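You operate a simulated robot arm through the tools that you are given. There is no shell and no other tool. Be economical: measure what you need, move in short steps, check, and stop when the job is done.

Carry out the task below with a simulated robot arm. There is one attempt and no reset: what you move stays moved.

## Task
Tidy up: biscuit on the plate, pink cup on the saucer, crumbs wiped.
Fine: The dark biscuit on the white plate, the cup on the teal saucer; use the orange cloth and put it back where it lay. The other cup and the pale biscuit stay where they are. What is to be rubbed or washed off counts as gone when no trace of it is left.

The check looks at the end state, three seconds after you hand in, the way a careful person would. Anything else that was tipped, shoved, dropped, spilled or broken makes it a failure. Flat cloth is picked up by pressing the open fingertips on it (5 to 10 N) and closing them slowly along it; thin cloth reads only 2 to 8 mm in the jaws.

## Robot
A 7-joint arm with a two-finger parallel gripper, fixed in place. Base frame: the origin is at the foot of the arm, x ahead of it, y to its left, z up; the work surface is at about z = 0. Units: m, rad, N and s.
With the tool pointing down near the work surface it reaches from about 0.22 to 0.58 m from the base axis. Its first joint turns from -1.152 to 1.152 rad. Payload 2.5 kg.
The tool frame sits at the grasp point between the pads (the TCP): z along the fingers, y along the line on which they close. The tips reach 0.023 m beyond it. The gripper opens to 0.094 m. The fingers are 0.038 m wide and 0.01 m thick; the gripper's body (0.054 by 0.096 m) begins 0.039 m behind the TCP.
Orientation is that of the tool frame in the base frame, as [roll, pitch, yaw] about the fixed x, y, z axes, in that order (R = Rz(yaw) Ry(pitch) Rx(roll)). With the fingers straight down and closing along the base's y, the tool's x points along the base's -x, its y along +y and its z along -z.

## Interface
- The arm moves only by the tool send_rows. Its argument "series" is a list of rows, each an object (a shift or turn left out is 0, a gripper value left out holds the last) with "xyz": the shift along the base's x, y, z in m, a list of three; "angular": the turn, a rotation vector about the base's x, y, z in rad, a list of three. In form: [{"xyz": [dx, dy, dz], "angular": [ax, ay, az]}, ...]. A call has 1 to 12 rows; each row shifts and turns the commanded pose from where the row before left it. "fingers" is the finger opening in m, from 0 to 0.094, set as the call begins (left out, the last holds). Rows are played at 5 a second. More than 0.05 m and 0.15 rad between two rows, or a gripper value outside its range, and nothing of the call is played. A pose out of reach is approached as far as the arm can. The call stops where the force on the tool passes 40 N (or 10 N more than at its start, if that is more) or the arm is blocked; 0.2 s more then pass. The fingers move at their own pace (about 0.108 m/s each) and stop on an object; they squeeze with about 42 N. The grip force told is the motor's: it shows also when the fingers shut on nothing. Time passes only in rows, and 0.2 s behind the last, so rows that do not move let the fingers close. It gives the time, the measured TCP pose, the force on the tool (base axes), the opening and the grip force at its end, in the units of the frame above (readings bear some noise), with the torque about the TCP (base axes, N m) and any sound that the robot's microphone picked up.
- Cameras (640 x 400 px; columns grow to the right, rows downward): "scene" is fixed at [0.0934, -0.3882, 0.5513]; the picture's right is [0.95, -0.30, 0.00], its down [-0.18, -0.58, -0.80] and it looks along [0.24, 0.76, -0.61] (base axes); focal length 356 px, centre (320, 200). "wrist" rides on the gripper at [0.086, 0.016, -0.074] in the tool frame; the picture's right is [-0.18, 0.98, 0.00], its down [-0.58, -0.11, -0.81] and it looks along [-0.79, -0.15, 0.59] (tool axes); focal length 243 px, centre (320, 200). There is no depth. A picture from a camera that has moved, and an enlarged one, comes with that camera's place and axes in the base frame and with its lens. The place of the scene camera against the robot may be out by one fixed shift of up to 0.018 m in any direction.
- snapshot(camera): a new picture of that camera. The clock stands still meanwhile.
- zoom(camera, box): a new picture of the part [left, top, right, bottom] of that camera's present view, enlarged. The clock stands still meanwhile.
- finish_job(): hands the job in; it is judged then, once.

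Work in short steps. Places have to be worked out from the pictures, the camera data and where the tool is seen: move nearer, look again, correct. Check each grasp and each placing, and mend what went wrong. You have 120 turns and 68 pictures in all, those below and enlarged ones among them. Open the gripper and draw the arm clear of the work before you hand the job in, unless the task says otherwise; then end with one line.

The tools are called as a command line: name --argument value ..., lists and objects as JSON in quotes. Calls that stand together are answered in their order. send_rows: Moves the arm, as the interface text tells. Its arguments: {"type":"object","properties":{"series":{"type":"array"},"fingers":{"type":"number"}},"required":["series"]} The other tools are called the same way: snapshot (camera) takes a picture; zoom (camera, box) takes an enlarged picture of a part of a camera's view; finish_job () hands the job in.

At the start:

```text
time: 0.0
eef_pos: [0.2762, 0.1596, 0.2566]
ee_rot: [3.141, 0.001, -3.141]
force: [-0.5, -0.3, -0.9]
wrist_torque: [-0.01, 0.02, 0.02]
width: 0.0938
grip_force: 0.1
```

scene: 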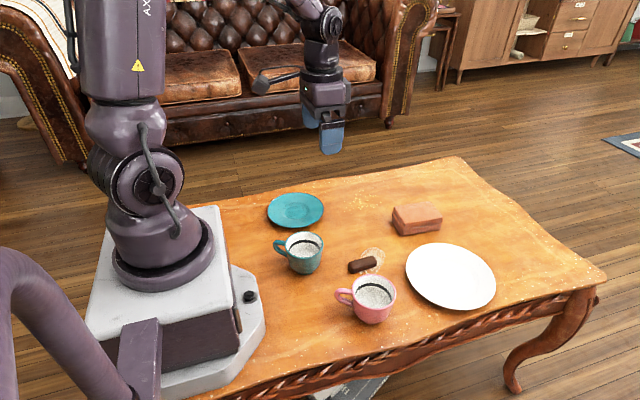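
wrist: 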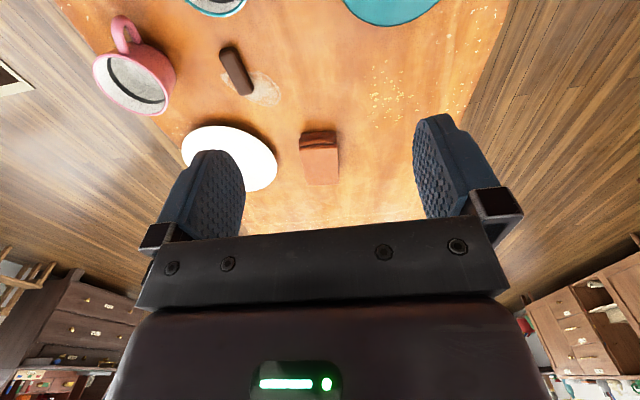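

I'll look closer at the table items before moving.

zoom --camera "scene" --box '[250, 170, 410, 270]'

zoom --camera "scene" --box '[320, 180, 520, 330]'

zoom --camera "wrist" --box '[60, 0, 520, 240]'

```text
4.00 times, centred on (330, 220) of scene
camera zoom: at [0.0934, -0.3882, 0.5513], right [0.95, -0.3, 0.0], down [-0.18, -0.58, -0.8], along [0.24, 0.76, -0.61], focal length 1423 px, centre (280, 120)
```

zoom: 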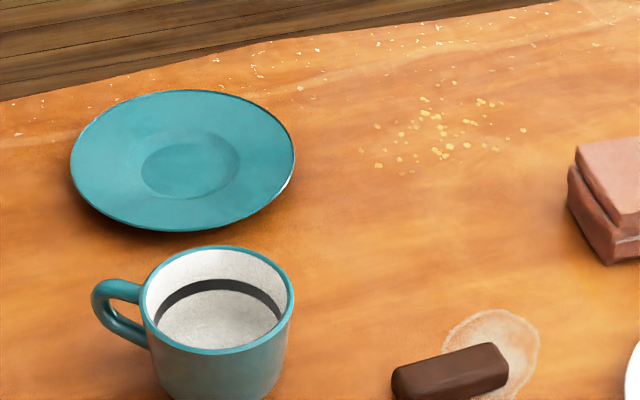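

```text
2.67 times, centred on (420, 255) of scene
camera zoom: at [0.0934, -0.3882, 0.5513], right [0.95, -0.3, 0.0], down [-0.18, -0.58, -0.8], along [0.24, 0.76, -0.61], focal length 949 px, centre (53, 53)
```

zoom: 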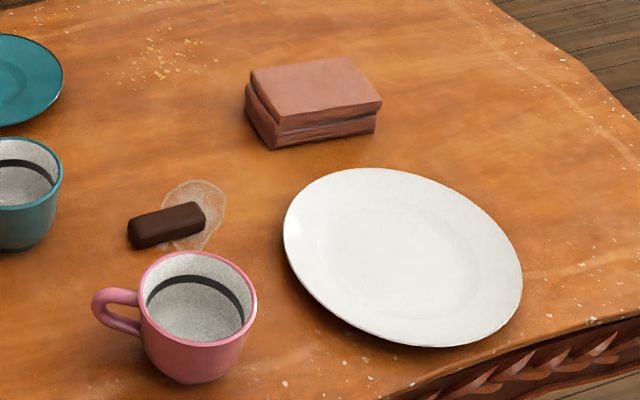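

```text
1.39 times, centred on (290, 120) of wrist
camera zoom: at [0.1908, 0.1761, 0.3303], right [0.18, 0.98, 0.0], down [0.58, -0.11, 0.81], along [0.79, -0.15, -0.59], focal length 338 px, centre (362, 311)
```

zoom: 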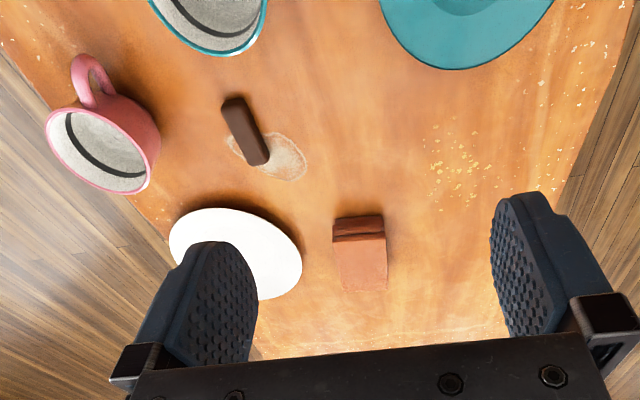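

Not yet clear which is the cloth, and what the pale patch by the biscuit is; zooming closely.

zoom --camera "scene" --box '[335, 235, 399, 285]'

zoom --camera "scene" --box '[380, 190, 460, 245]'

zoom --camera "wrist" --box '[200, 30, 360, 200]'

```text
8.00 times, centred on (367, 260) of scene
camera zoom: at [0.0934, -0.3882, 0.5513], right [0.95, -0.3, 0.0], down [-0.18, -0.58, -0.8], along [0.24, 0.76, -0.61], focal length 2847 px, centre (-56, -280)
```

zoom: 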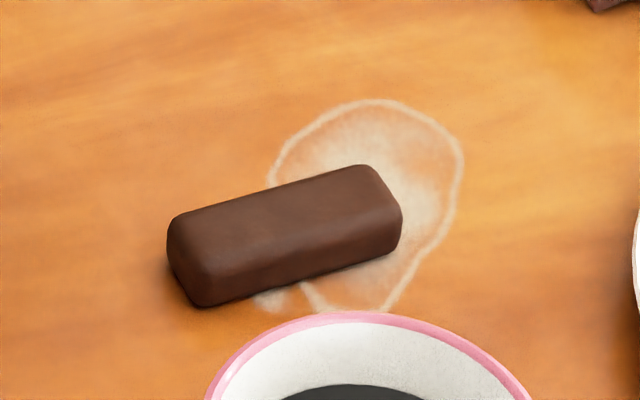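

```text
7.27 times, centred on (420, 218) of scene
camera zoom: at [0.0934, -0.3882, 0.5513], right [0.95, -0.3, 0.0], down [-0.18, -0.58, -0.8], along [0.24, 0.76, -0.61], focal length 2588 px, centre (-407, 73)
```

zoom: 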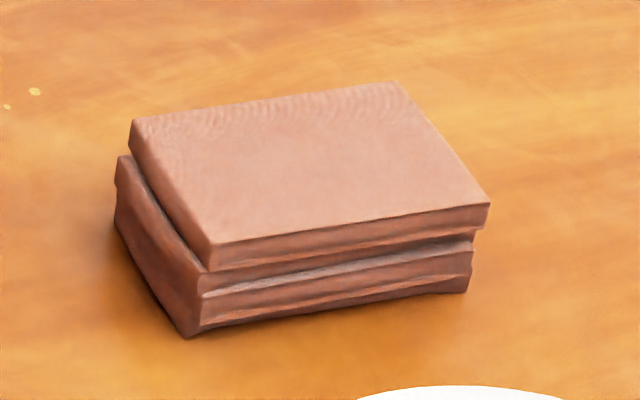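

```text
2.35 times, centred on (280, 115) of wrist
camera zoom: at [0.1908, 0.1761, 0.3303], right [0.18, 0.98, 0.0], down [0.58, -0.11, 0.81], along [0.79, -0.15, -0.59], focal length 571 px, centre (414, 400)
```

zoom: 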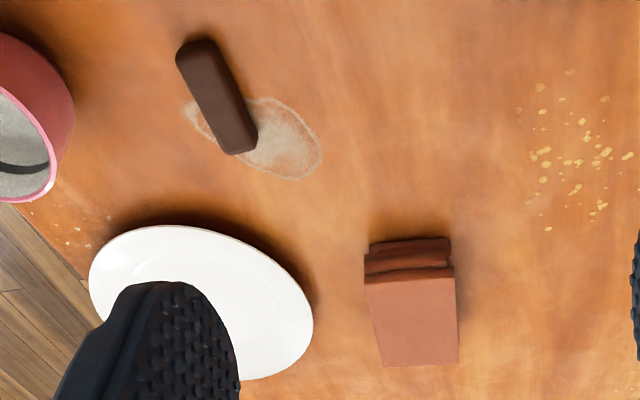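

The folded reddish pad is the cloth; the pale patch looks like a flat stain. I'll survey with the wrist camera from over the middle, and look for the pale biscuit.

send_rows --series '[{"xyz": [0, -0.04, 0.02]}, {"xyz": [0, -0.04, 0.02]}, {"xyz": [0, -0.04, 0.02]}, {"xyz": [-0.02, -0.04, 0]}, {"xyz": [-0.02, 0, 0]}, {}]'

snapshot --camera "wrist"

snapshot --camera "scene"

```text
time: 1.4
eef_pos: [0.2363, -0.0031, 0.3173]
ee_rot: [-3.141, 0.001, -3.139]
force: [0.7, 0.1, -0.7]
wrist_torque: [0.0, -0.01, 0.0]
width: 0.094
grip_force: 0.1
```

```text
59 pictures are left
camera wrist: at [0.1516, 0.0145, 0.3916], right [0.18, 0.98, 0.0], down [0.58, -0.11, 0.81], along [0.79, -0.15, -0.59], focal length 243 px, centre (320, 200)
```

wrist: 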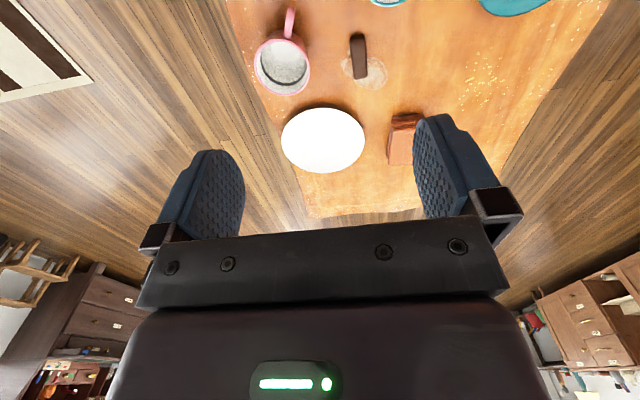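

```text
58 pictures are left
```

scene: 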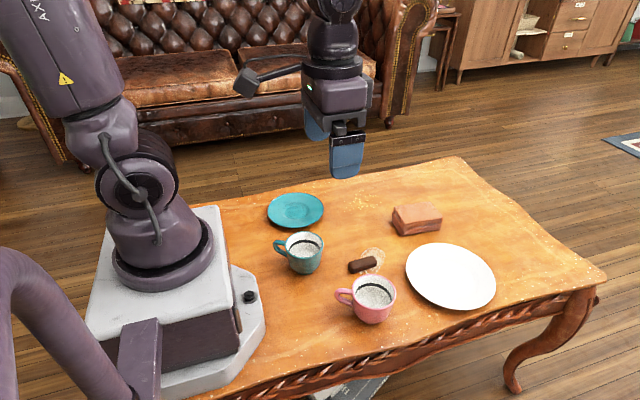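

No other biscuit in view so far. I'll move closer over the dark biscuit for a good look at the patch and for its exact place.

send_rows --series '[{"xyz": [-0.01, 0.025, -0.04]}, {"xyz": [0, 0.025, -0.04]}, {"xyz": [0, 0, -0.04]}, {}]'

snapshot --camera "wrist"

zoom --camera "wrist" --box '[200, 0, 440, 150]'

```text
time: 2.4
eef_pos: [0.2263, 0.0501, 0.1961]
ee_rot: [3.141, 0.0, -3.14]
force: [0.5, -0.4, -0.1]
wrist_torque: [0.01, 0.02, 0.03]
width: 0.0941
grip_force: 0.1
```

```text
57 pictures are left
camera wrist: at [0.1411, 0.0661, 0.27], right [0.18, 0.98, 0.0], down [0.58, -0.11, 0.81], along [0.79, -0.15, -0.59], focal length 243 px, centre (320, 200)
```

wrist: 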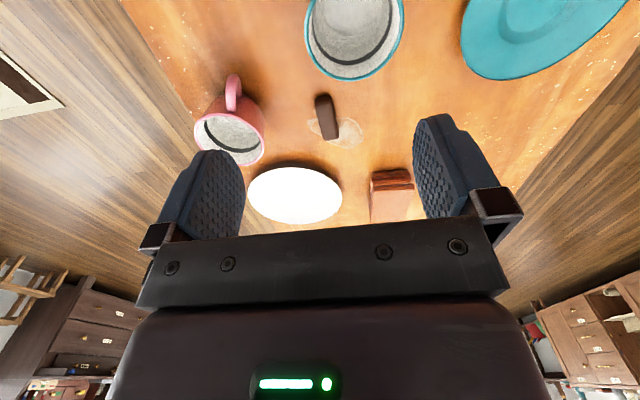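

```text
2.67 times, centred on (320, 75) of wrist
camera zoom: at [0.1411, 0.0661, 0.27], right [0.18, 0.98, 0.0], down [0.58, -0.11, 0.81], along [0.79, -0.15, -0.59], focal length 647 px, centre (320, 533)
```

zoom: 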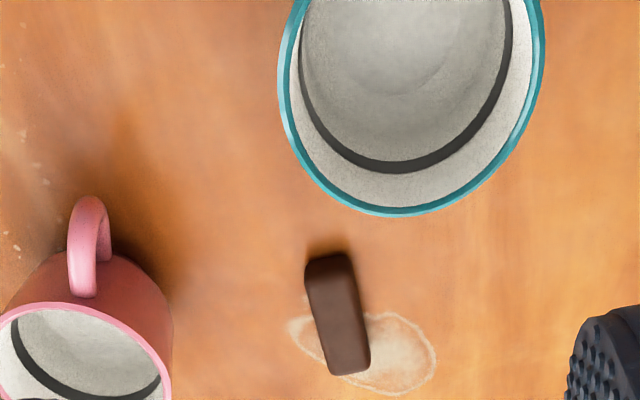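

The patch is a flat stain on the table. Pink cup is about (0.293, -0.056), rim about 0.074 wide; I'll move it first, coming in above it.

send_rows --series '[{"xyz": [0.022, -0.035, 0]}, {"xyz": [0.022, -0.035, 0]}, {"xyz": [0.022, -0.036, -0.02]}, {"xyz": [0, 0, -0.04]}, {}]'

snapshot --camera "wrist"

zoom --camera "scene" --box '[290, 180, 450, 340]'

```text
time: 3.6
eef_pos: [0.2905, -0.0573, 0.1366]
ee_rot: [-3.14, 0.001, 3.141]
force: [-0.5, 0.8, 0.0]
wrist_torque: [0.03, -0.02, -0.03]
width: 0.0943
grip_force: 0.0
```

```text
55 pictures are left
camera wrist: at [0.2056, -0.0407, 0.2101], right [0.18, 0.98, 0.0], down [0.58, -0.11, 0.81], along [0.79, -0.15, -0.59], focal length 243 px, centre (320, 200)
```

wrist: 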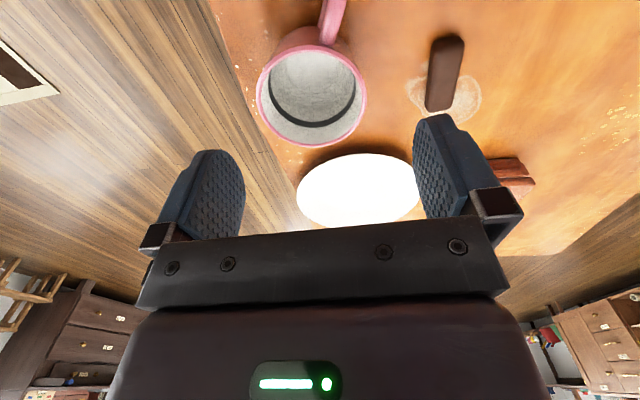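

```text
2.50 times, centred on (370, 260) of scene
camera zoom: at [0.0934, -0.3883, 0.5513], right [0.95, -0.3, 0.0], down [-0.18, -0.58, -0.8], along [0.24, 0.76, -0.61], focal length 890 px, centre (195, 50)
```

zoom: 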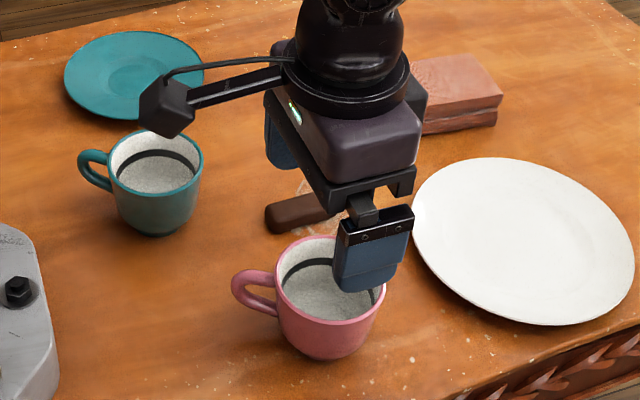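

Cup centre now reads about (0.291, -0.062). I align and descend around it to z ≈ 0.045.

send_rows --series '[{"xyz": [0.001, -0.005, -0.02]}, {"xyz": [0, 0, -0.025]}, {"xyz": [0, 0, -0.025]}, {"xyz": [0, 0, -0.02]}, {}]'

zoom --camera "scene" --box '[290, 180, 450, 340]'

zoom --camera "wrist" --box '[160, 0, 500, 220]'

```text
time: 4.8
eef_pos: [0.2925, -0.063, 0.0466]
ee_rot: [-3.141, -0.001, -3.139]
force: [0.0, 0.1, -0.3]
wrist_torque: [0.0, -0.03, 0.01]
width: 0.094
grip_force: 0.0
```

```text
2.50 times, centred on (370, 260) of scene
camera zoom: at [0.0934, -0.3882, 0.5513], right [0.95, -0.3, 0.0], down [-0.18, -0.58, -0.8], along [0.24, 0.76, -0.61], focal length 890 px, centre (195, 50)
```

zoom: 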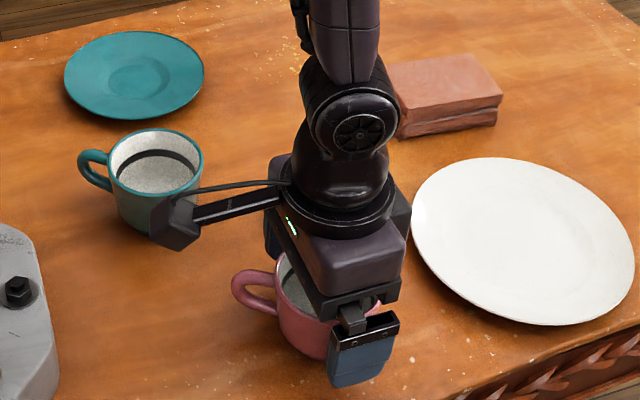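

```text
1.82 times, centred on (330, 110) of wrist
camera zoom: at [0.2073, -0.0465, 0.1212], right [0.18, 0.98, 0.0], down [0.58, -0.11, 0.81], along [0.79, -0.15, -0.59], focal length 441 px, centre (302, 364)
```

zoom: 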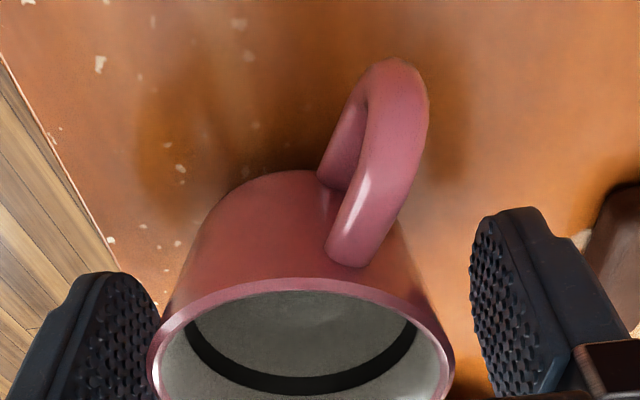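

The cup is centred between the pads. Closing.

send_rows --series '[{}, {}, {}, {}]' --fingers 0.05

```text
time: 5.8
eef_pos: [0.2922, -0.0632, 0.0474]
ee_rot: [3.14, 0.001, 3.141]
force: [0.6, 0.1, -0.5]
wrist_torque: [0.01, 0.01, 0.02]
width: 0.0732
grip_force: 42.2
```

Gripped at 0.073. Lifting to ~0.17 and carrying toward the saucer, stopping above it to look.

send_rows --series '[{"xyz": [0, 0, 0.02]}, {"xyz": [0, 0, 0.03]}, {"xyz": [0, 0, 0.04]}, {"xyz": [0, 0, 0.04]}, {"xyz": [0, 0.04, 0]}, {"xyz": [0, 0.045, 0]}, {"xyz": [0, 0.045, 0]}, {"xyz": [-0.01, 0.045, 0]}, {"xyz": [-0.015, 0.045, 0]}, {"xyz": [-0.015, 0.045, 0]}, {"xyz": [-0.015, 0.045, 0]}, {}]'

snapshot --camera "scene"

snapshot --camera "wrist"

```text
time: 8.4
eef_pos: [0.2368, 0.2488, 0.1774]
ee_rot: [-3.141, 0.0, 3.142]
force: [-0.9, 0.2, -0.1]
wrist_torque: [-0.01, 0.01, -0.01]
width: 0.0499
grip_force: 0.0
```

```text
51 pictures are left
```

scene: 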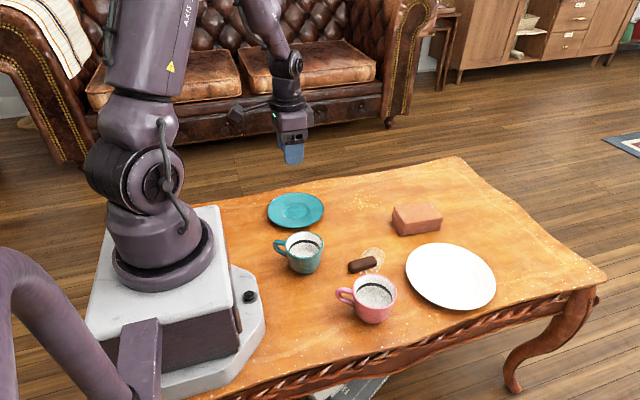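

```text
50 pictures are left
camera wrist: at [0.1513, 0.2659, 0.2504], right [0.18, 0.98, 0.0], down [0.58, -0.11, 0.81], along [0.79, -0.15, -0.59], focal length 243 px, centre (320, 200)
```

wrist: 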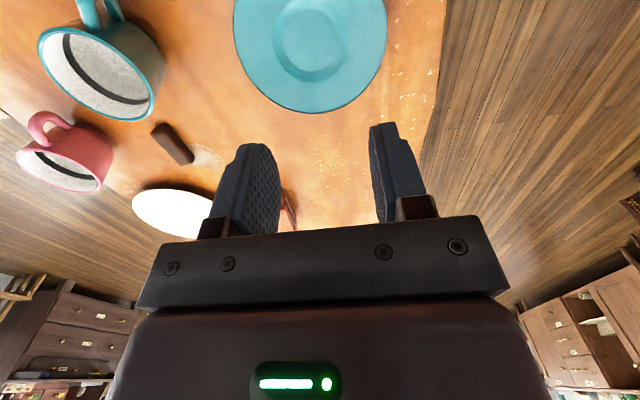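

The cup slipped out at the start and still stands upright where it was. While here I'll measure the saucer precisely and check the cup.

zoom --camera "wrist" --box '[220, 0, 420, 125]'

zoom --camera "scene" --box '[310, 250, 430, 340]'

```text
3.20 times, centred on (320, 62) of wrist
camera zoom: at [0.1513, 0.2659, 0.2504], right [0.18, 0.98, 0.0], down [0.58, -0.11, 0.81], along [0.79, -0.15, -0.59], focal length 776 px, centre (320, 640)
```

zoom: 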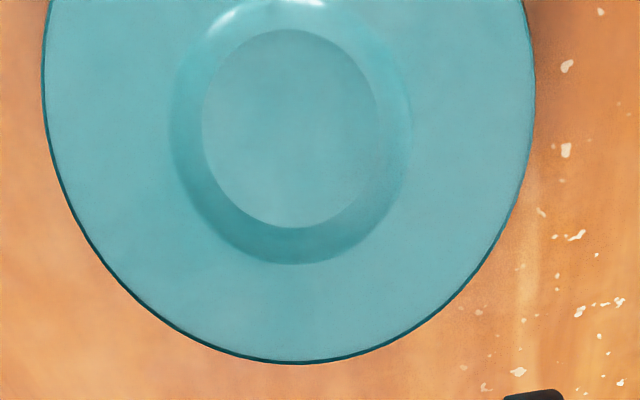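

```text
4.44 times, centred on (370, 295) of scene
camera zoom: at [0.0934, -0.3882, 0.5513], right [0.95, -0.3, 0.0], down [-0.18, -0.58, -0.8], along [0.24, 0.76, -0.61], focal length 1582 px, centre (98, -222)
```

zoom: 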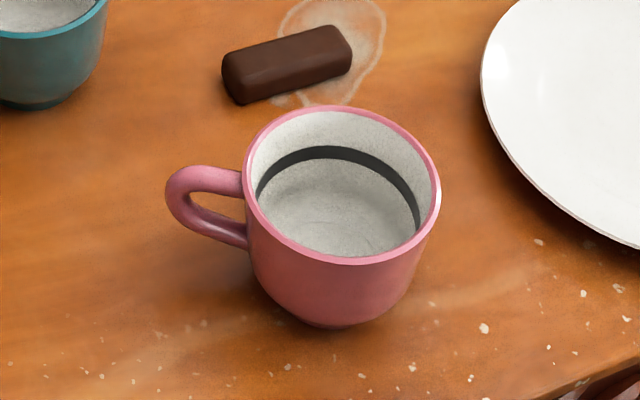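

Saucer centre ≈ (0.240, 0.241). I go back to the cup (still about (0.292,-0.0625)), grip again and lift in tiny monitored steps.

send_rows --series '[{"xyz": [0.015, -0.045, 0]}, {"xyz": [0.015, -0.045, 0]}, {"xyz": [0.015, -0.045, 0]}, {"xyz": [0.01, -0.045, 0]}, {"xyz": [0, -0.045, 0]}, {"xyz": [0, -0.045, 0]}, {"xyz": [0, -0.041, 0]}, {"xyz": [0, 0, -0.04]}, {"xyz": [0, 0, -0.04]}, {}]' --fingers 0.094

zoom --camera "wrist" --box '[160, 0, 500, 220]'

```text
time: 10.6
eef_pos: [0.2958, -0.0638, 0.0941]
ee_rot: [-3.141, 0.002, -3.14]
force: [-1.1, 1.4, -0.1]
wrist_torque: [-0.04, -0.01, 0.02]
width: 0.094
grip_force: 0.0
```

```text
1.82 times, centred on (330, 110) of wrist
camera zoom: at [0.2099, -0.0455, 0.1694], right [0.18, 0.98, 0.0], down [0.58, -0.11, 0.81], along [0.79, -0.15, -0.59], focal length 441 px, centre (302, 364)
```

zoom: 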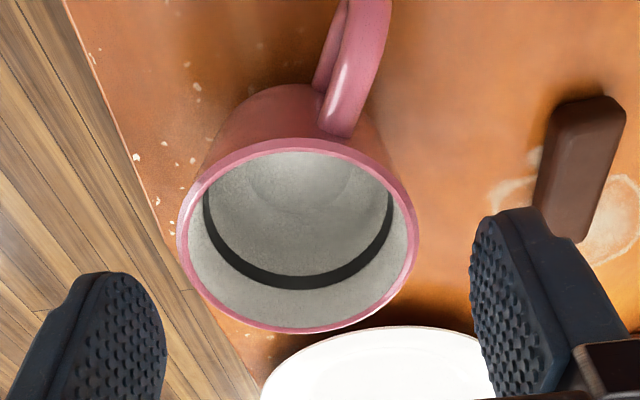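

Rim centre ≈ (0.292,-0.0625), height about 0.06. Descend to z 0.038, then close.

send_rows --series '[{"xyz": [-0.004, 0.001, -0.02]}, {"xyz": [0, 0, -0.02]}, {"xyz": [0, 0, -0.016]}, {}]'

send_rows --series '[{}, {}, {}, {}, {}]' --fingers 0.0

send_rows --series '[{"xyz": [0, 0, 0.003]}, {"xyz": [0, 0, 0.003]}, {"xyz": [0, 0, 0.004]}, {}]'

```text
time: 11.6
eef_pos: [0.2892, -0.0601, 0.0386]
ee_rot: [-3.141, -0.001, -3.14]
force: [0.5, 0.5, -0.3]
wrist_torque: [-0.02, -0.01, 0.01]
width: 0.0941
grip_force: 0.0
```

```text
time: 12.8
eef_pos: [0.2893, -0.0613, 0.0401]
ee_rot: [3.141, -0.002, -3.141]
force: [-0.5, 1.0, -0.1]
wrist_torque: [-0.02, 0.01, 0.01]
width: 0.073
grip_force: 42.0
```

```text
time: 13.8
eef_pos: [0.2894, -0.0618, 0.0506]
ee_rot: [3.141, 0.0, -3.141]
force: [-0.5, 0.6, -2.2]
wrist_torque: [0.0, 0.0, -0.03]
width: 0.073
grip_force: 41.9
```

Load of about 2 N now shows and the width holds; lifting a bit more slowly and looking.

send_rows --series '[{"xyz": [0, 0, 0.01]}, {"xyz": [0, 0, 0.015]}, {"xyz": [0, 0, 0.015]}, {}]'

zoom --camera "scene" --box '[290, 180, 450, 340]'

```text
time: 14.8
eef_pos: [0.2879, -0.0631, 0.0903]
ee_rot: [-3.141, 0.0, -3.141]
force: [-0.7, -0.1, -1.2]
wrist_torque: [0.01, 0.02, 0.01]
width: 0.073
grip_force: 42.1
```

```text
2.50 times, centred on (370, 260) of scene
camera zoom: at [0.0934, -0.3882, 0.5513], right [0.95, -0.3, 0.0], down [-0.18, -0.58, -0.8], along [0.24, 0.76, -0.61], focal length 890 px, centre (195, 50)
```

zoom: 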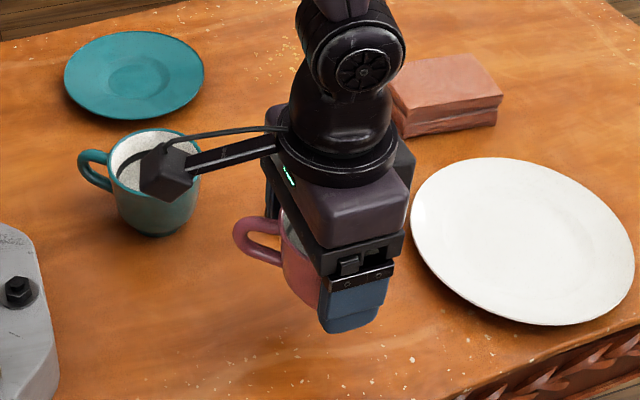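

Cup is held. Lift on to 0.16 and carry to above the saucer, gently.

send_rows --series '[{"xyz": [0, 0, 0.025]}, {"xyz": [0, 0, 0.025]}, {"xyz": [0, 0.02, 0.02]}, {"xyz": [0, 0.03, 0]}, {"xyz": [0, 0.03, 0]}, {"xyz": [0, 0.03, 0]}, {"xyz": [-0.005, 0.03, 0]}, {"xyz": [-0.01, 0.03, 0]}, {"xyz": [-0.01, 0.03, 0]}, {"xyz": [-0.01, 0.03, 0]}, {"xyz": [-0.01, 0.03, 0]}, {}]'

send_rows --series '[{"xyz": [-0.006, 0.025, 0]}, {"xyz": [0, 0.017, 0]}, {}]'

snapshot --camera "wrist"

snapshot --camera "scene"

```text
time: 17.4
eef_pos: [0.2424, 0.1998, 0.1603]
ee_rot: [3.141, 0.001, -3.141]
force: [0.5, 0.4, -2.0]
wrist_torque: [-0.01, -0.02, 0.02]
width: 0.0732
grip_force: 42.1
```

```text
time: 18.2
eef_pos: [0.2388, 0.2403, 0.1604]
ee_rot: [-3.141, 0.001, 3.141]
force: [-1.1, 0.4, -1.7]
wrist_torque: [0.01, -0.02, 0.04]
width: 0.0734
grip_force: 41.8
```

```text
45 pictures are left
camera wrist: at [0.1527, 0.2575, 0.2344], right [0.18, 0.98, 0.0], down [0.58, -0.11, 0.81], along [0.79, -0.15, -0.59], focal length 243 px, centre (320, 200)
```

wrist: 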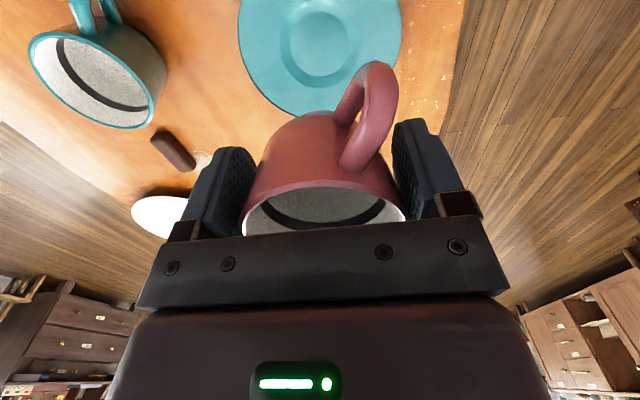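

```text
44 pictures are left
```

scene: 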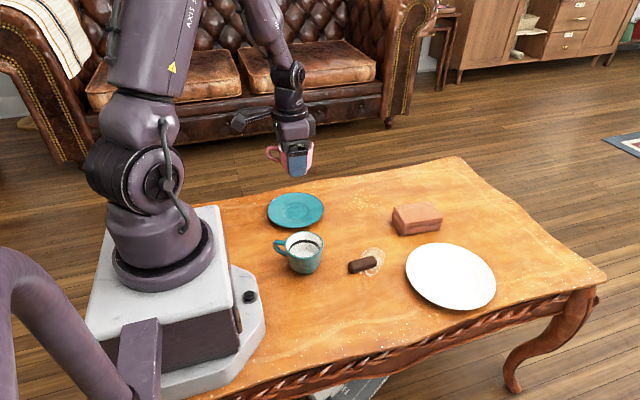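

Saucer well reads (0.239, 0.241); cup is centred within ~2 mm. Shift x by -2 mm and lower to just above.

send_rows --series '[{"xyz": [-0.002, 0.001, -0.03]}, {"xyz": [0, 0, -0.03]}, {"xyz": [0, 0, -0.025]}, {"xyz": [0, 0, -0.015]}, {}]'

zoom --camera "scene" --box '[240, 130, 350, 240]'

zoom --camera "wrist" --box '[160, 0, 500, 220]'

```text
time: 19.4
eef_pos: [0.2365, 0.2408, 0.0592]
ee_rot: [-3.141, 0.0, -3.141]
force: [1.1, -0.5, -1.7]
wrist_torque: [-0.01, 0.02, -0.02]
width: 0.0733
grip_force: 42.2
```

```text
3.64 times, centred on (295, 185) of scene
camera zoom: at [0.0934, -0.3882, 0.5513], right [0.95, -0.3, 0.0], down [-0.18, -0.58, -0.8], along [0.24, 0.76, -0.61], focal length 1294 px, centre (411, 254)
```

zoom: 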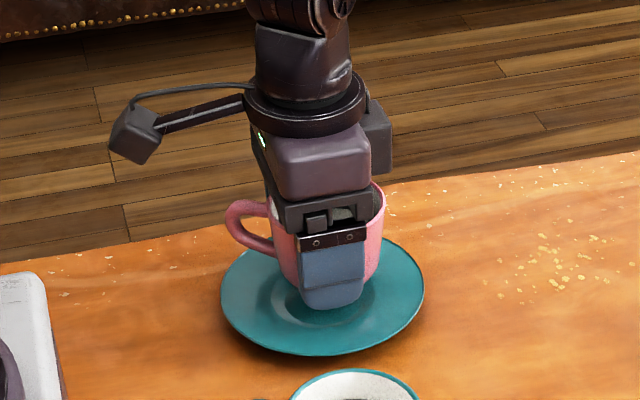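

```text
1.82 times, centred on (330, 110) of wrist
camera zoom: at [0.1505, 0.2575, 0.1339], right [0.18, 0.98, 0.0], down [0.58, -0.11, 0.81], along [0.79, -0.15, -0.59], focal length 441 px, centre (302, 364)
```

zoom: 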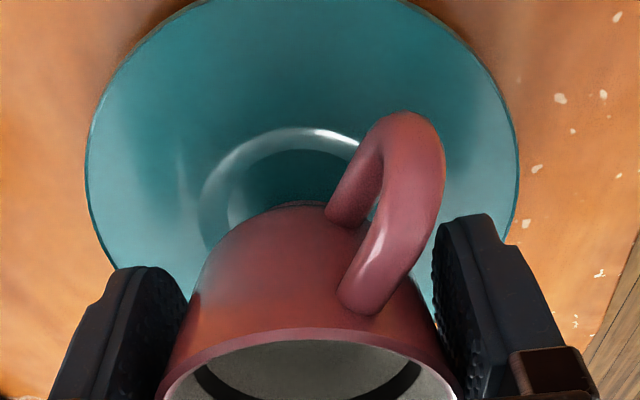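

Well aligned over the well. Lower in small steps and watch the force.

send_rows --series '[{"xyz": [0, 0, -0.003]}, {"xyz": [0, 0, -0.003]}, {"xyz": [0, 0, -0.002]}, {}]'

send_rows --series '[{"xyz": [0, 0, -0.0015]}, {"xyz": [0, 0, -0.0015]}, {}]'

```text
time: 20.4
eef_pos: [0.2364, 0.2417, 0.0523]
ee_rot: [-3.141, -0.001, -3.141]
force: [-1.0, 0.2, -1.4]
wrist_torque: [-0.01, 0.02, 0.04]
width: 0.0732
grip_force: 42.4
```

```text
time: 21.2
eef_pos: [0.2356, 0.2408, 0.0498]
ee_rot: [3.141, 0.001, -3.14]
force: [-0.1, -0.6, -1.3]
wrist_torque: [0.02, 0.01, 0.01]
width: 0.073
grip_force: 42.1
```

No contact yet; keep lowering.

send_rows --series '[{"xyz": [0, 0, -0.0015]}, {"xyz": [0, 0, -0.0015]}, {}]'

send_rows --series '[{"xyz": [0, 0, -0.001]}, {"xyz": [0, 0, -0.001]}, {}]'

```text
time: 22.0
eef_pos: [0.2374, 0.2401, 0.0469]
ee_rot: [-3.14, 0.001, 3.14]
force: [-0.1, 0.8, -0.1]
wrist_torque: [0.0, -0.07, 0.01]
width: 0.0733
grip_force: 42.0
```

```text
time: 22.8
eef_pos: [0.2368, 0.2413, 0.0451]
ee_rot: [3.14, 0.002, 3.141]
force: [-3.1, -7.5, 36.3]
wrist_torque: [0.16, -0.44, -0.06]
width: 0.073
grip_force: 42.0
```

Firm contact at 0.045. Relieve 1.5 mm, then open the gripper.

send_rows --series '[{"xyz": [0, 0, 0.0015]}, {}]'

send_rows --series '[{}, {}, {}]' --fingers 0.094

send_rows --series '[{"xyz": [0, 0, 0.02]}, {"xyz": [0, 0, 0.03]}, {"xyz": [0, 0, 0.04]}, {"xyz": [0, 0, 0.04]}, {}]'

zoom --camera "wrist" --box '[160, 0, 500, 220]'

zoom --camera "scene" --box '[240, 130, 350, 240]'

```text
time: 23.4
eef_pos: [0.2359, 0.241, 0.045]
ee_rot: [3.141, -0.001, -3.14]
force: [1.9, 0.5, 6.6]
wrist_torque: [0.22, -0.15, -0.06]
width: 0.073
grip_force: 41.9
```

```text
time: 24.2
eef_pos: [0.236, 0.2416, 0.0446]
ee_rot: [3.141, 0.002, 3.142]
force: [0.7, 0.4, -0.9]
wrist_torque: [0.02, 0.04, -0.03]
width: 0.0941
grip_force: 0.1
```

```text
time: 25.4
eef_pos: [0.2364, 0.24, 0.1748]
ee_rot: [-3.141, -0.002, 3.141]
force: [0.2, 0.0, 0.8]
wrist_torque: [-0.02, 0.0, -0.01]
width: 0.0941
grip_force: 0.1
```

```text
1.82 times, centred on (330, 110) of wrist
camera zoom: at [0.1506, 0.2569, 0.25], right [0.18, 0.98, 0.0], down [0.58, -0.11, 0.81], along [0.79, -0.15, -0.59], focal length 441 px, centre (302, 364)
```

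zoom: 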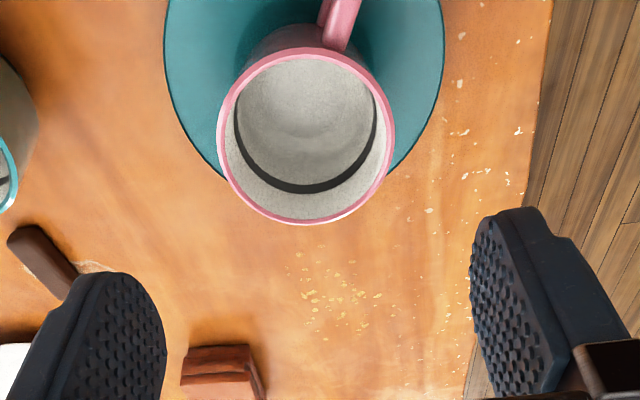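

```text
3.64 times, centred on (295, 185) of scene
camera zoom: at [0.0934, -0.3883, 0.5513], right [0.95, -0.3, 0.0], down [-0.18, -0.58, -0.8], along [0.24, 0.76, -0.61], focal length 1294 px, centre (411, 254)
```

zoom: 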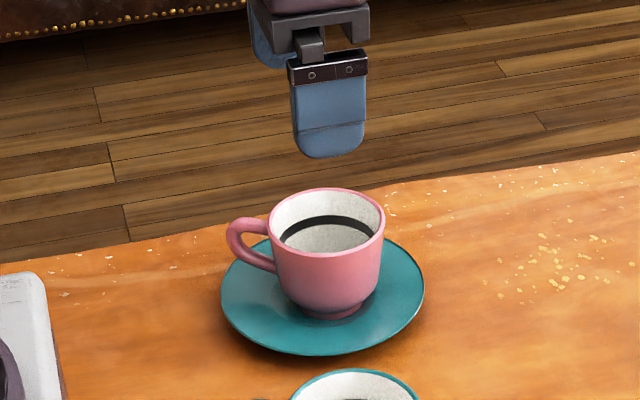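

Cup sits upright in the saucer well. Next the biscuit, about (0.315, 0.040), long axis turned ~0.13 rad from x; I go above it with the wrist turned to match.

send_rows --series '[{"xyz": [0.02, -0.04, 0.01]}, {"xyz": [0.02, -0.04, 0]}, {"xyz": [0.02, -0.04, 0]}, {"xyz": [0.015, -0.04, 0]}, {"xyz": [0.004, -0.04, 0], "angular": [0, 0, 0.13]}, {"xyz": [0, 0, -0.04]}, {"xyz": [0, 0, -0.04]}, {}]' --fingers 0.05

zoom --camera "wrist" --box '[160, 0, 500, 220]'

```text
time: 27.2
eef_pos: [0.3162, 0.0394, 0.1072]
ee_rot: [3.141, 0.0, -3.011]
force: [-0.3, -0.8, -0.5]
wrist_torque: [-0.04, -0.03, -0.01]
width: 0.0499
grip_force: 0.2
```

```text
1.82 times, centred on (330, 110) of wrist
camera zoom: at [0.2291, 0.0454, 0.181], right [0.05, 1.0, 0.0], down [0.59, -0.03, 0.81], along [0.81, -0.04, -0.59], focal length 441 px, centre (302, 364)
```

zoom: 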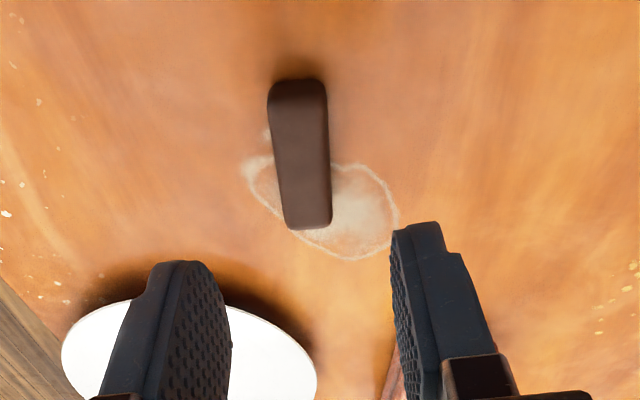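

Biscuit centre ≈ (0.320, 0.0415), nearly parallel to x (≈0.04 rad). Correct and descend to tip height ~4 mm.

send_rows --series '[{"xyz": [0.003, 0.002, -0.02], "angular": [0, 0, -0.09]}, {"xyz": [0, 0, -0.025]}, {"xyz": [0, 0, -0.02]}, {"xyz": [0, 0, -0.015]}, {}]'

zoom --camera "wrist" --box '[160, 0, 500, 220]'

zoom --camera "scene" --box '[270, 200, 430, 300]'

```text
time: 28.4
eef_pos: [0.3179, 0.0436, 0.0269]
ee_rot: [-3.14, -0.001, -3.1]
force: [-0.3, 0.7, 0.0]
wrist_torque: [0.0, 0.0, -0.04]
width: 0.0498
grip_force: 0.0
```

```text
1.82 times, centred on (330, 110) of wrist
camera zoom: at [0.2335, 0.0567, 0.0999], right [0.14, 0.99, 0.0], down [0.58, -0.09, 0.81], along [0.8, -0.12, -0.59], focal length 441 px, centre (302, 364)
```

zoom: 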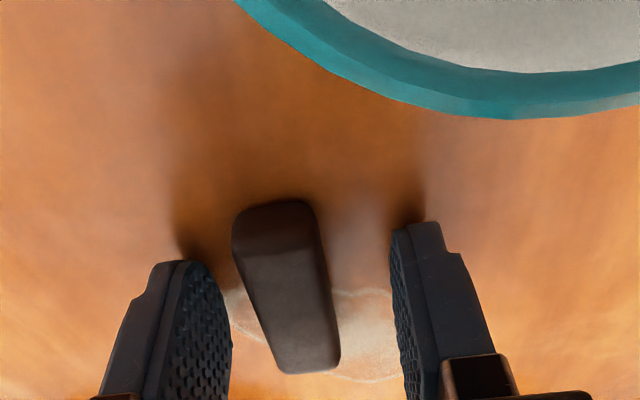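

```text
4.00 times, centred on (350, 250) of scene
camera zoom: at [0.0934, -0.3882, 0.5513], right [0.95, -0.3, 0.0], down [-0.18, -0.58, -0.8], along [0.24, 0.76, -0.61], focal length 1423 px, centre (200, 0)
```

zoom: 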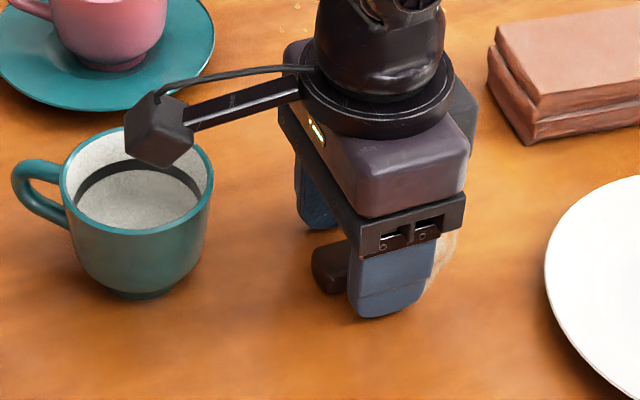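

Biscuit lies squarely between the pads. Trim the yaw 0.04 and close.

send_rows --series '[{"angular": [0, 0, -0.04]}, {}]'

send_rows --series '[{}, {}, {}, {}]' --fingers 0.0

send_rows --series '[{"xyz": [0, 0, 0.005]}, {"xyz": [0, 0, 0.02]}, {"xyz": [0, 0, 0.03]}, {"xyz": [0, 0, 0.03]}, {}]'

snapshot --camera "wrist"

```text
time: 29.0
eef_pos: [0.3189, 0.043, 0.0259]
ee_rot: [3.141, 0.0, -3.141]
force: [0.2, -0.4, 0.5]
wrist_torque: [-0.01, 0.02, -0.03]
width: 0.0499
grip_force: 0.0
```

```text
time: 30.0
eef_pos: [0.3199, 0.0439, 0.0256]
ee_rot: [3.141, 0.0, -3.14]
force: [0.1, 0.1, 1.7]
wrist_torque: [0.03, 0.07, -0.04]
width: 0.0202
grip_force: 41.9
```

```text
time: 31.2
eef_pos: [0.32, 0.0439, 0.1097]
ee_rot: [-3.141, -0.001, -3.141]
force: [-0.3, -0.3, -0.3]
wrist_torque: [0.0, -0.03, -0.01]
width: 0.0206
grip_force: 42.1
```

```text
36 pictures are left
camera wrist: at [0.2346, 0.06, 0.1838], right [0.18, 0.98, 0.0], down [0.58, -0.11, 0.81], along [0.79, -0.15, -0.59], focal length 243 px, centre (320, 200)
```

wrist: 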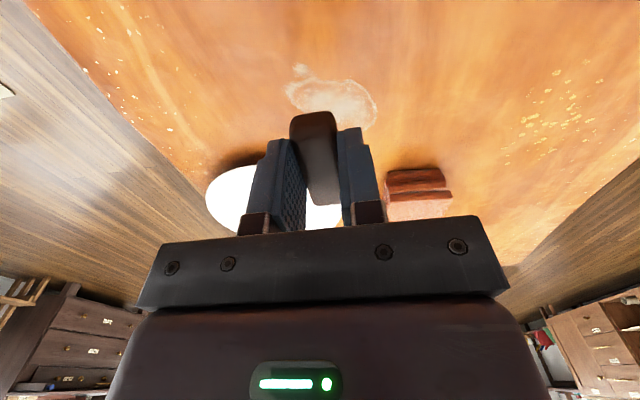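

Biscuit held. Plate centre estimated at (0.463, -0.040); carry it over and look.

send_rows --series '[{"xyz": [0.03, -0.017, 0]}, {"xyz": [0.03, -0.017, 0]}, {"xyz": [0.03, -0.017, 0]}, {"xyz": [0.03, -0.017, 0]}, {"xyz": [0.022, -0.014, 0]}, {}]'

snapshot --camera "wrist"

snapshot --camera "scene"

```text
time: 32.6
eef_pos: [0.461, -0.0396, 0.1093]
ee_rot: [-3.141, 0.0, -3.141]
force: [0.0, -0.2, -0.5]
wrist_torque: [0.01, -0.01, -0.02]
width: 0.0206
grip_force: 42.0
```

```text
35 pictures are left
camera wrist: at [0.3755, -0.0227, 0.1843], right [0.18, 0.98, 0.0], down [0.58, -0.11, 0.81], along [0.79, -0.15, -0.59], focal length 243 px, centre (320, 200)
```

wrist: 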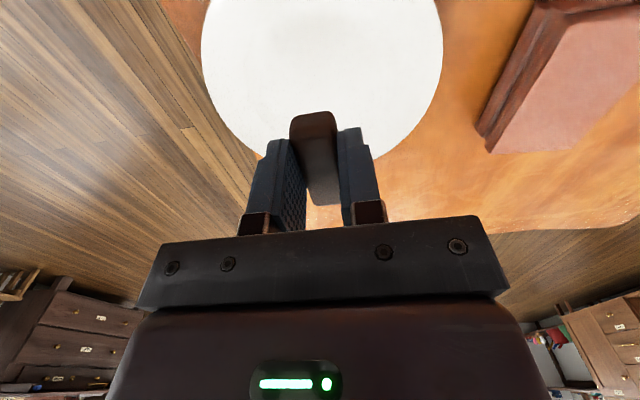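

```text
34 pictures are left
```

scene: 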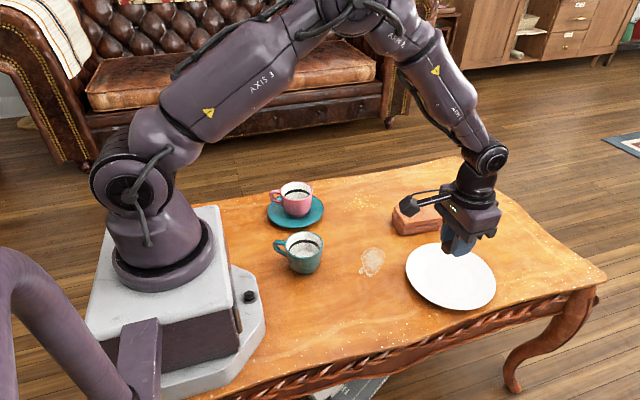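

Plate centre ≈ (0.466,-0.038), tool is over it. Lower to near contact, then creep.

send_rows --series '[{"xyz": [0.003, 0.001, -0.025]}, {"xyz": [0, 0, -0.025]}, {"xyz": [0, 0, -0.016]}, {"xyz": [0, 0, -0.003]}, {"xyz": [0, 0, -0.003]}, {}]'

send_rows --series '[{"xyz": [0, 0, -0.0015]}, {"xyz": [0, 0, -0.0015]}, {}]'

```text
time: 34.0
eef_pos: [0.4637, -0.0384, 0.0375]
ee_rot: [3.14, -0.001, 3.14]
force: [-1.2, -0.1, -0.1]
wrist_torque: [-0.02, 0.03, 0.03]
width: 0.0204
grip_force: 42.0
```

```text
time: 34.8
eef_pos: [0.4628, -0.0377, 0.034]
ee_rot: [-3.14, 0.001, -3.14]
force: [-0.7, 0.6, -0.4]
wrist_torque: [0.0, 0.02, 0.03]
width: 0.0203
grip_force: 41.7
```

send_rows --series '[{"xyz": [0, 0, -0.001]}, {"xyz": [0, 0, -0.001]}, {}]'

send_rows --series '[{"xyz": [0, 0, -0.001]}, {"xyz": [0, 0, -0.0005]}, {}]'

```text
time: 35.6
eef_pos: [0.4631, -0.0377, 0.0323]
ee_rot: [-3.139, -0.001, -3.141]
force: [0.5, -1.6, -0.8]
wrist_torque: [0.05, -0.01, -0.01]
width: 0.0206
grip_force: 42.5
```

```text
time: 36.4
eef_pos: [0.4637, -0.0362, 0.0328]
ee_rot: [-3.141, 0.001, -3.139]
force: [-3.5, 0.3, 13.3]
wrist_torque: [0.04, 0.35, 0.03]
width: 0.0206
grip_force: 42.0
```

Contact with the plate (13 N). Release and retreat straight up.

send_rows --series '[{"xyz": [0, 0, 0.001]}, {}]'

send_rows --series '[{}, {}]' --fingers 0.05

send_rows --series '[{"xyz": [0, 0, 0.02]}, {"xyz": [0, 0, 0.03]}, {"xyz": [0, 0, 0.04]}, {"xyz": [-0.03, 0.03, 0.03]}, {"xyz": [-0.03, 0.04, 0.03]}, {"xyz": [-0.03, 0.04, 0]}, {}]'

snapshot --camera "scene"

snapshot --camera "wrist"

```text
time: 37.0
eef_pos: [0.4623, -0.0379, 0.0329]
ee_rot: [-3.141, 0.0, -3.14]
force: [1.1, 0.5, 2.8]
wrist_torque: [-0.01, -0.04, -0.01]
width: 0.0202
grip_force: 41.6
```

```text
time: 37.6
eef_pos: [0.4629, -0.0365, 0.0323]
ee_rot: [-3.141, 0.0, 3.14]
force: [0.6, 0.0, 0.1]
wrist_torque: [0.0, 0.02, 0.01]
width: 0.05
grip_force: 0.0
```

```text
refused: row 4 steps farther than a row can; nothing moved
```

```text
33 pictures are left
```

scene: 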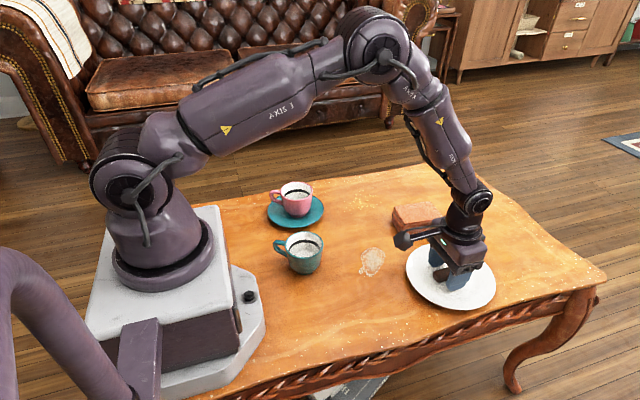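

```text
32 pictures are left
camera wrist: at [0.3776, -0.0207, 0.1071], right [0.18, 0.98, 0.0], down [0.58, -0.11, 0.81], along [0.79, -0.15, -0.59], focal length 243 px, centre (320, 200)
```

wrist: 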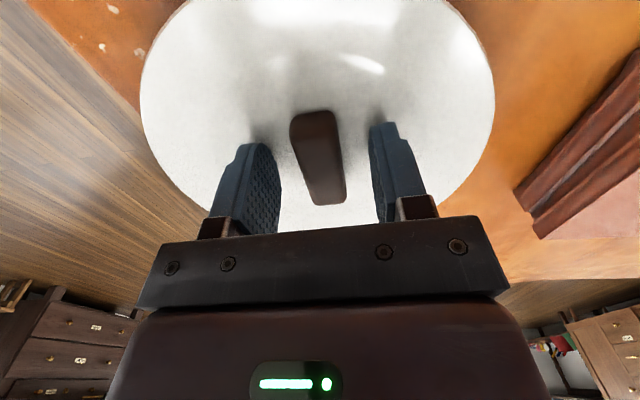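

Biscuit lies flat on the plate. Retreat upward and move to view the cloth and crumbs.

send_rows --series '[{"xyz": [0, 0, 0.02]}, {"xyz": [0, 0, 0.03]}, {"xyz": [0, 0, 0.04]}, {"xyz": [-0.02, 0.03, 0.03]}, {"xyz": [-0.02, 0.04, 0.02]}, {"xyz": [-0.02, 0.04, 0]}, {"xyz": [-0.02, 0.04, 0]}, {}]' --fingers 0.094

snapshot --camera "wrist"

snapshot --camera "scene"

```text
time: 39.4
eef_pos: [0.3828, 0.1131, 0.1742]
ee_rot: [-3.14, 0.002, -3.141]
force: [0.1, 0.0, 0.1]
wrist_torque: [0.0, 0.0, -0.03]
width: 0.0942
grip_force: 0.0
```

```text
31 pictures are left
camera wrist: at [0.2973, 0.1299, 0.2489], right [0.18, 0.98, 0.0], down [0.58, -0.11, 0.81], along [0.79, -0.15, -0.59], focal length 243 px, centre (320, 200)
```

wrist: 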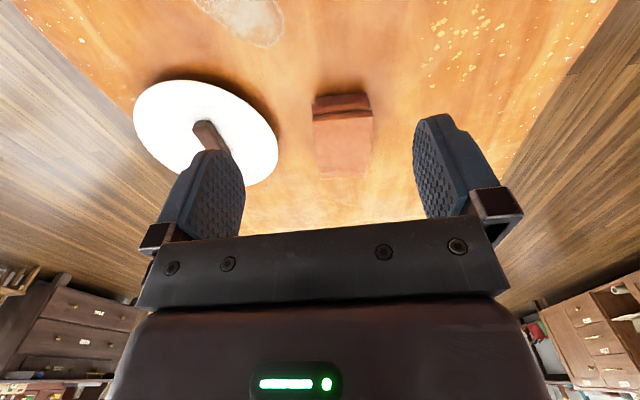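

```text
30 pictures are left
```

scene: 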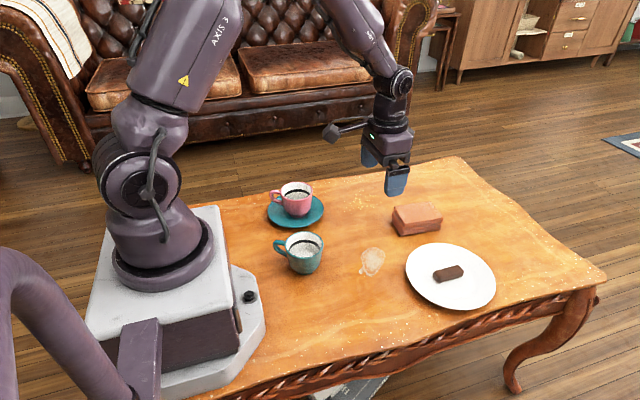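

Cloth is a folded pad, about 0.095 (x) by 0.063 (y), 0.03 high, centred near (0.495, 0.122). I hover over it with a slight yaw to measure.

send_rows --series '[{"xyz": [0.03, 0.003, -0.015]}, {"xyz": [0.04, 0.003, -0.015]}, {"xyz": [0.04, 0.003, -0.015], "angular": [0, 0, -0.07]}, {}]'

snapshot --camera "wrist"

zoom --camera "scene" --box '[350, 150, 480, 250]'

```text
time: 40.4
eef_pos: [0.4941, 0.1201, 0.1277]
ee_rot: [3.141, 0.0, 3.07]
force: [-0.3, 0.6, -0.4]
wrist_torque: [0.02, 0.03, -0.01]
width: 0.094
grip_force: 0.1
```

```text
29 pictures are left
camera wrist: at [0.4103, 0.1436, 0.2015], right [0.25, 0.97, 0.0], down [0.57, -0.15, 0.81], along [0.78, -0.2, -0.59], focal length 243 px, centre (320, 200)
```

wrist: 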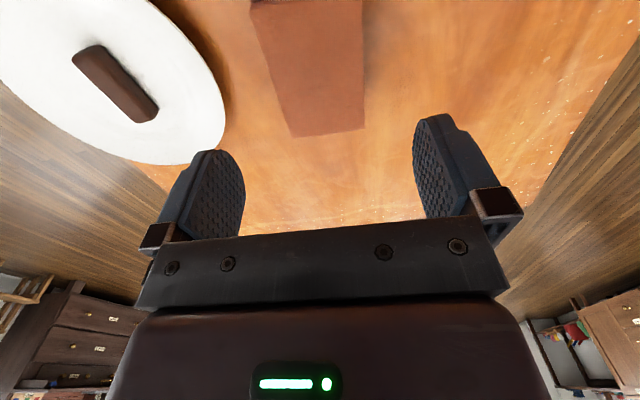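

```text
4.00 times, centred on (415, 200) of scene
camera zoom: at [0.0934, -0.3882, 0.5513], right [0.95, -0.3, 0.0], down [-0.18, -0.58, -0.8], along [0.24, 0.76, -0.61], focal length 1423 px, centre (-60, 200)
```

zoom: 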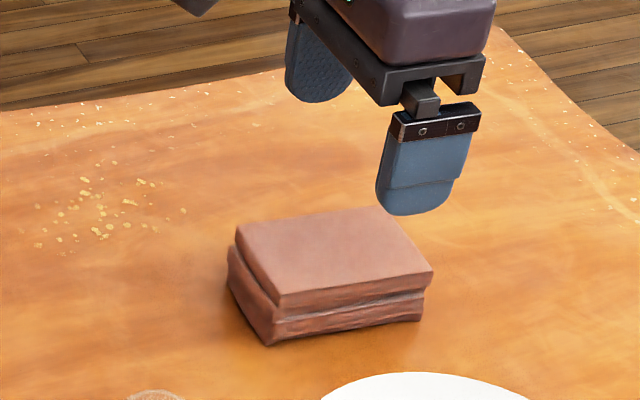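

Cloth: centre (0.497,0.121), yaw ≈ -0.086, 0.065 wide. Align and lower around it with tips ~8 mm above table.

send_rows --series '[{"xyz": [0.003, 0.001, -0.025], "angular": [0, 0, -0.015]}, {"xyz": [0, 0, -0.03]}, {"xyz": [0, 0, -0.025]}, {"xyz": [0, 0, -0.016]}, {}]'

zoom --camera "scene" --box '[350, 150, 480, 250]'

snapshot --camera "wrist"

```text
time: 41.6
eef_pos: [0.4958, 0.1233, 0.0319]
ee_rot: [3.14, -0.001, 3.057]
force: [-0.3, -0.2, 0.0]
wrist_torque: [0.01, -0.01, 0.0]
width: 0.0938
grip_force: 0.1
```

```text
4.00 times, centred on (415, 200) of scene
camera zoom: at [0.0934, -0.3882, 0.5513], right [0.95, -0.3, 0.0], down [-0.18, -0.58, -0.8], along [0.24, 0.76, -0.61], focal length 1423 px, centre (-60, 200)
```

zoom: 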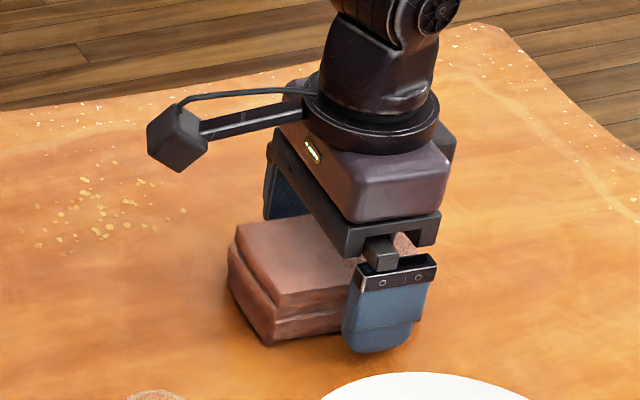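

```text
26 pictures are left
camera wrist: at [0.4123, 0.1473, 0.1054], right [0.27, 0.96, 0.0], down [0.57, -0.16, 0.81], along [0.78, -0.21, -0.59], focal length 243 px, centre (320, 200)
```

wrist: 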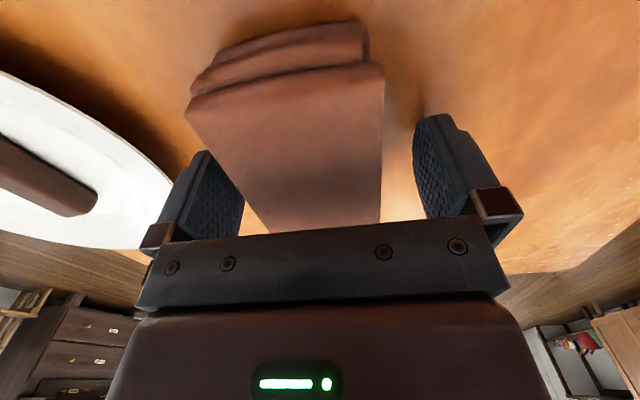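

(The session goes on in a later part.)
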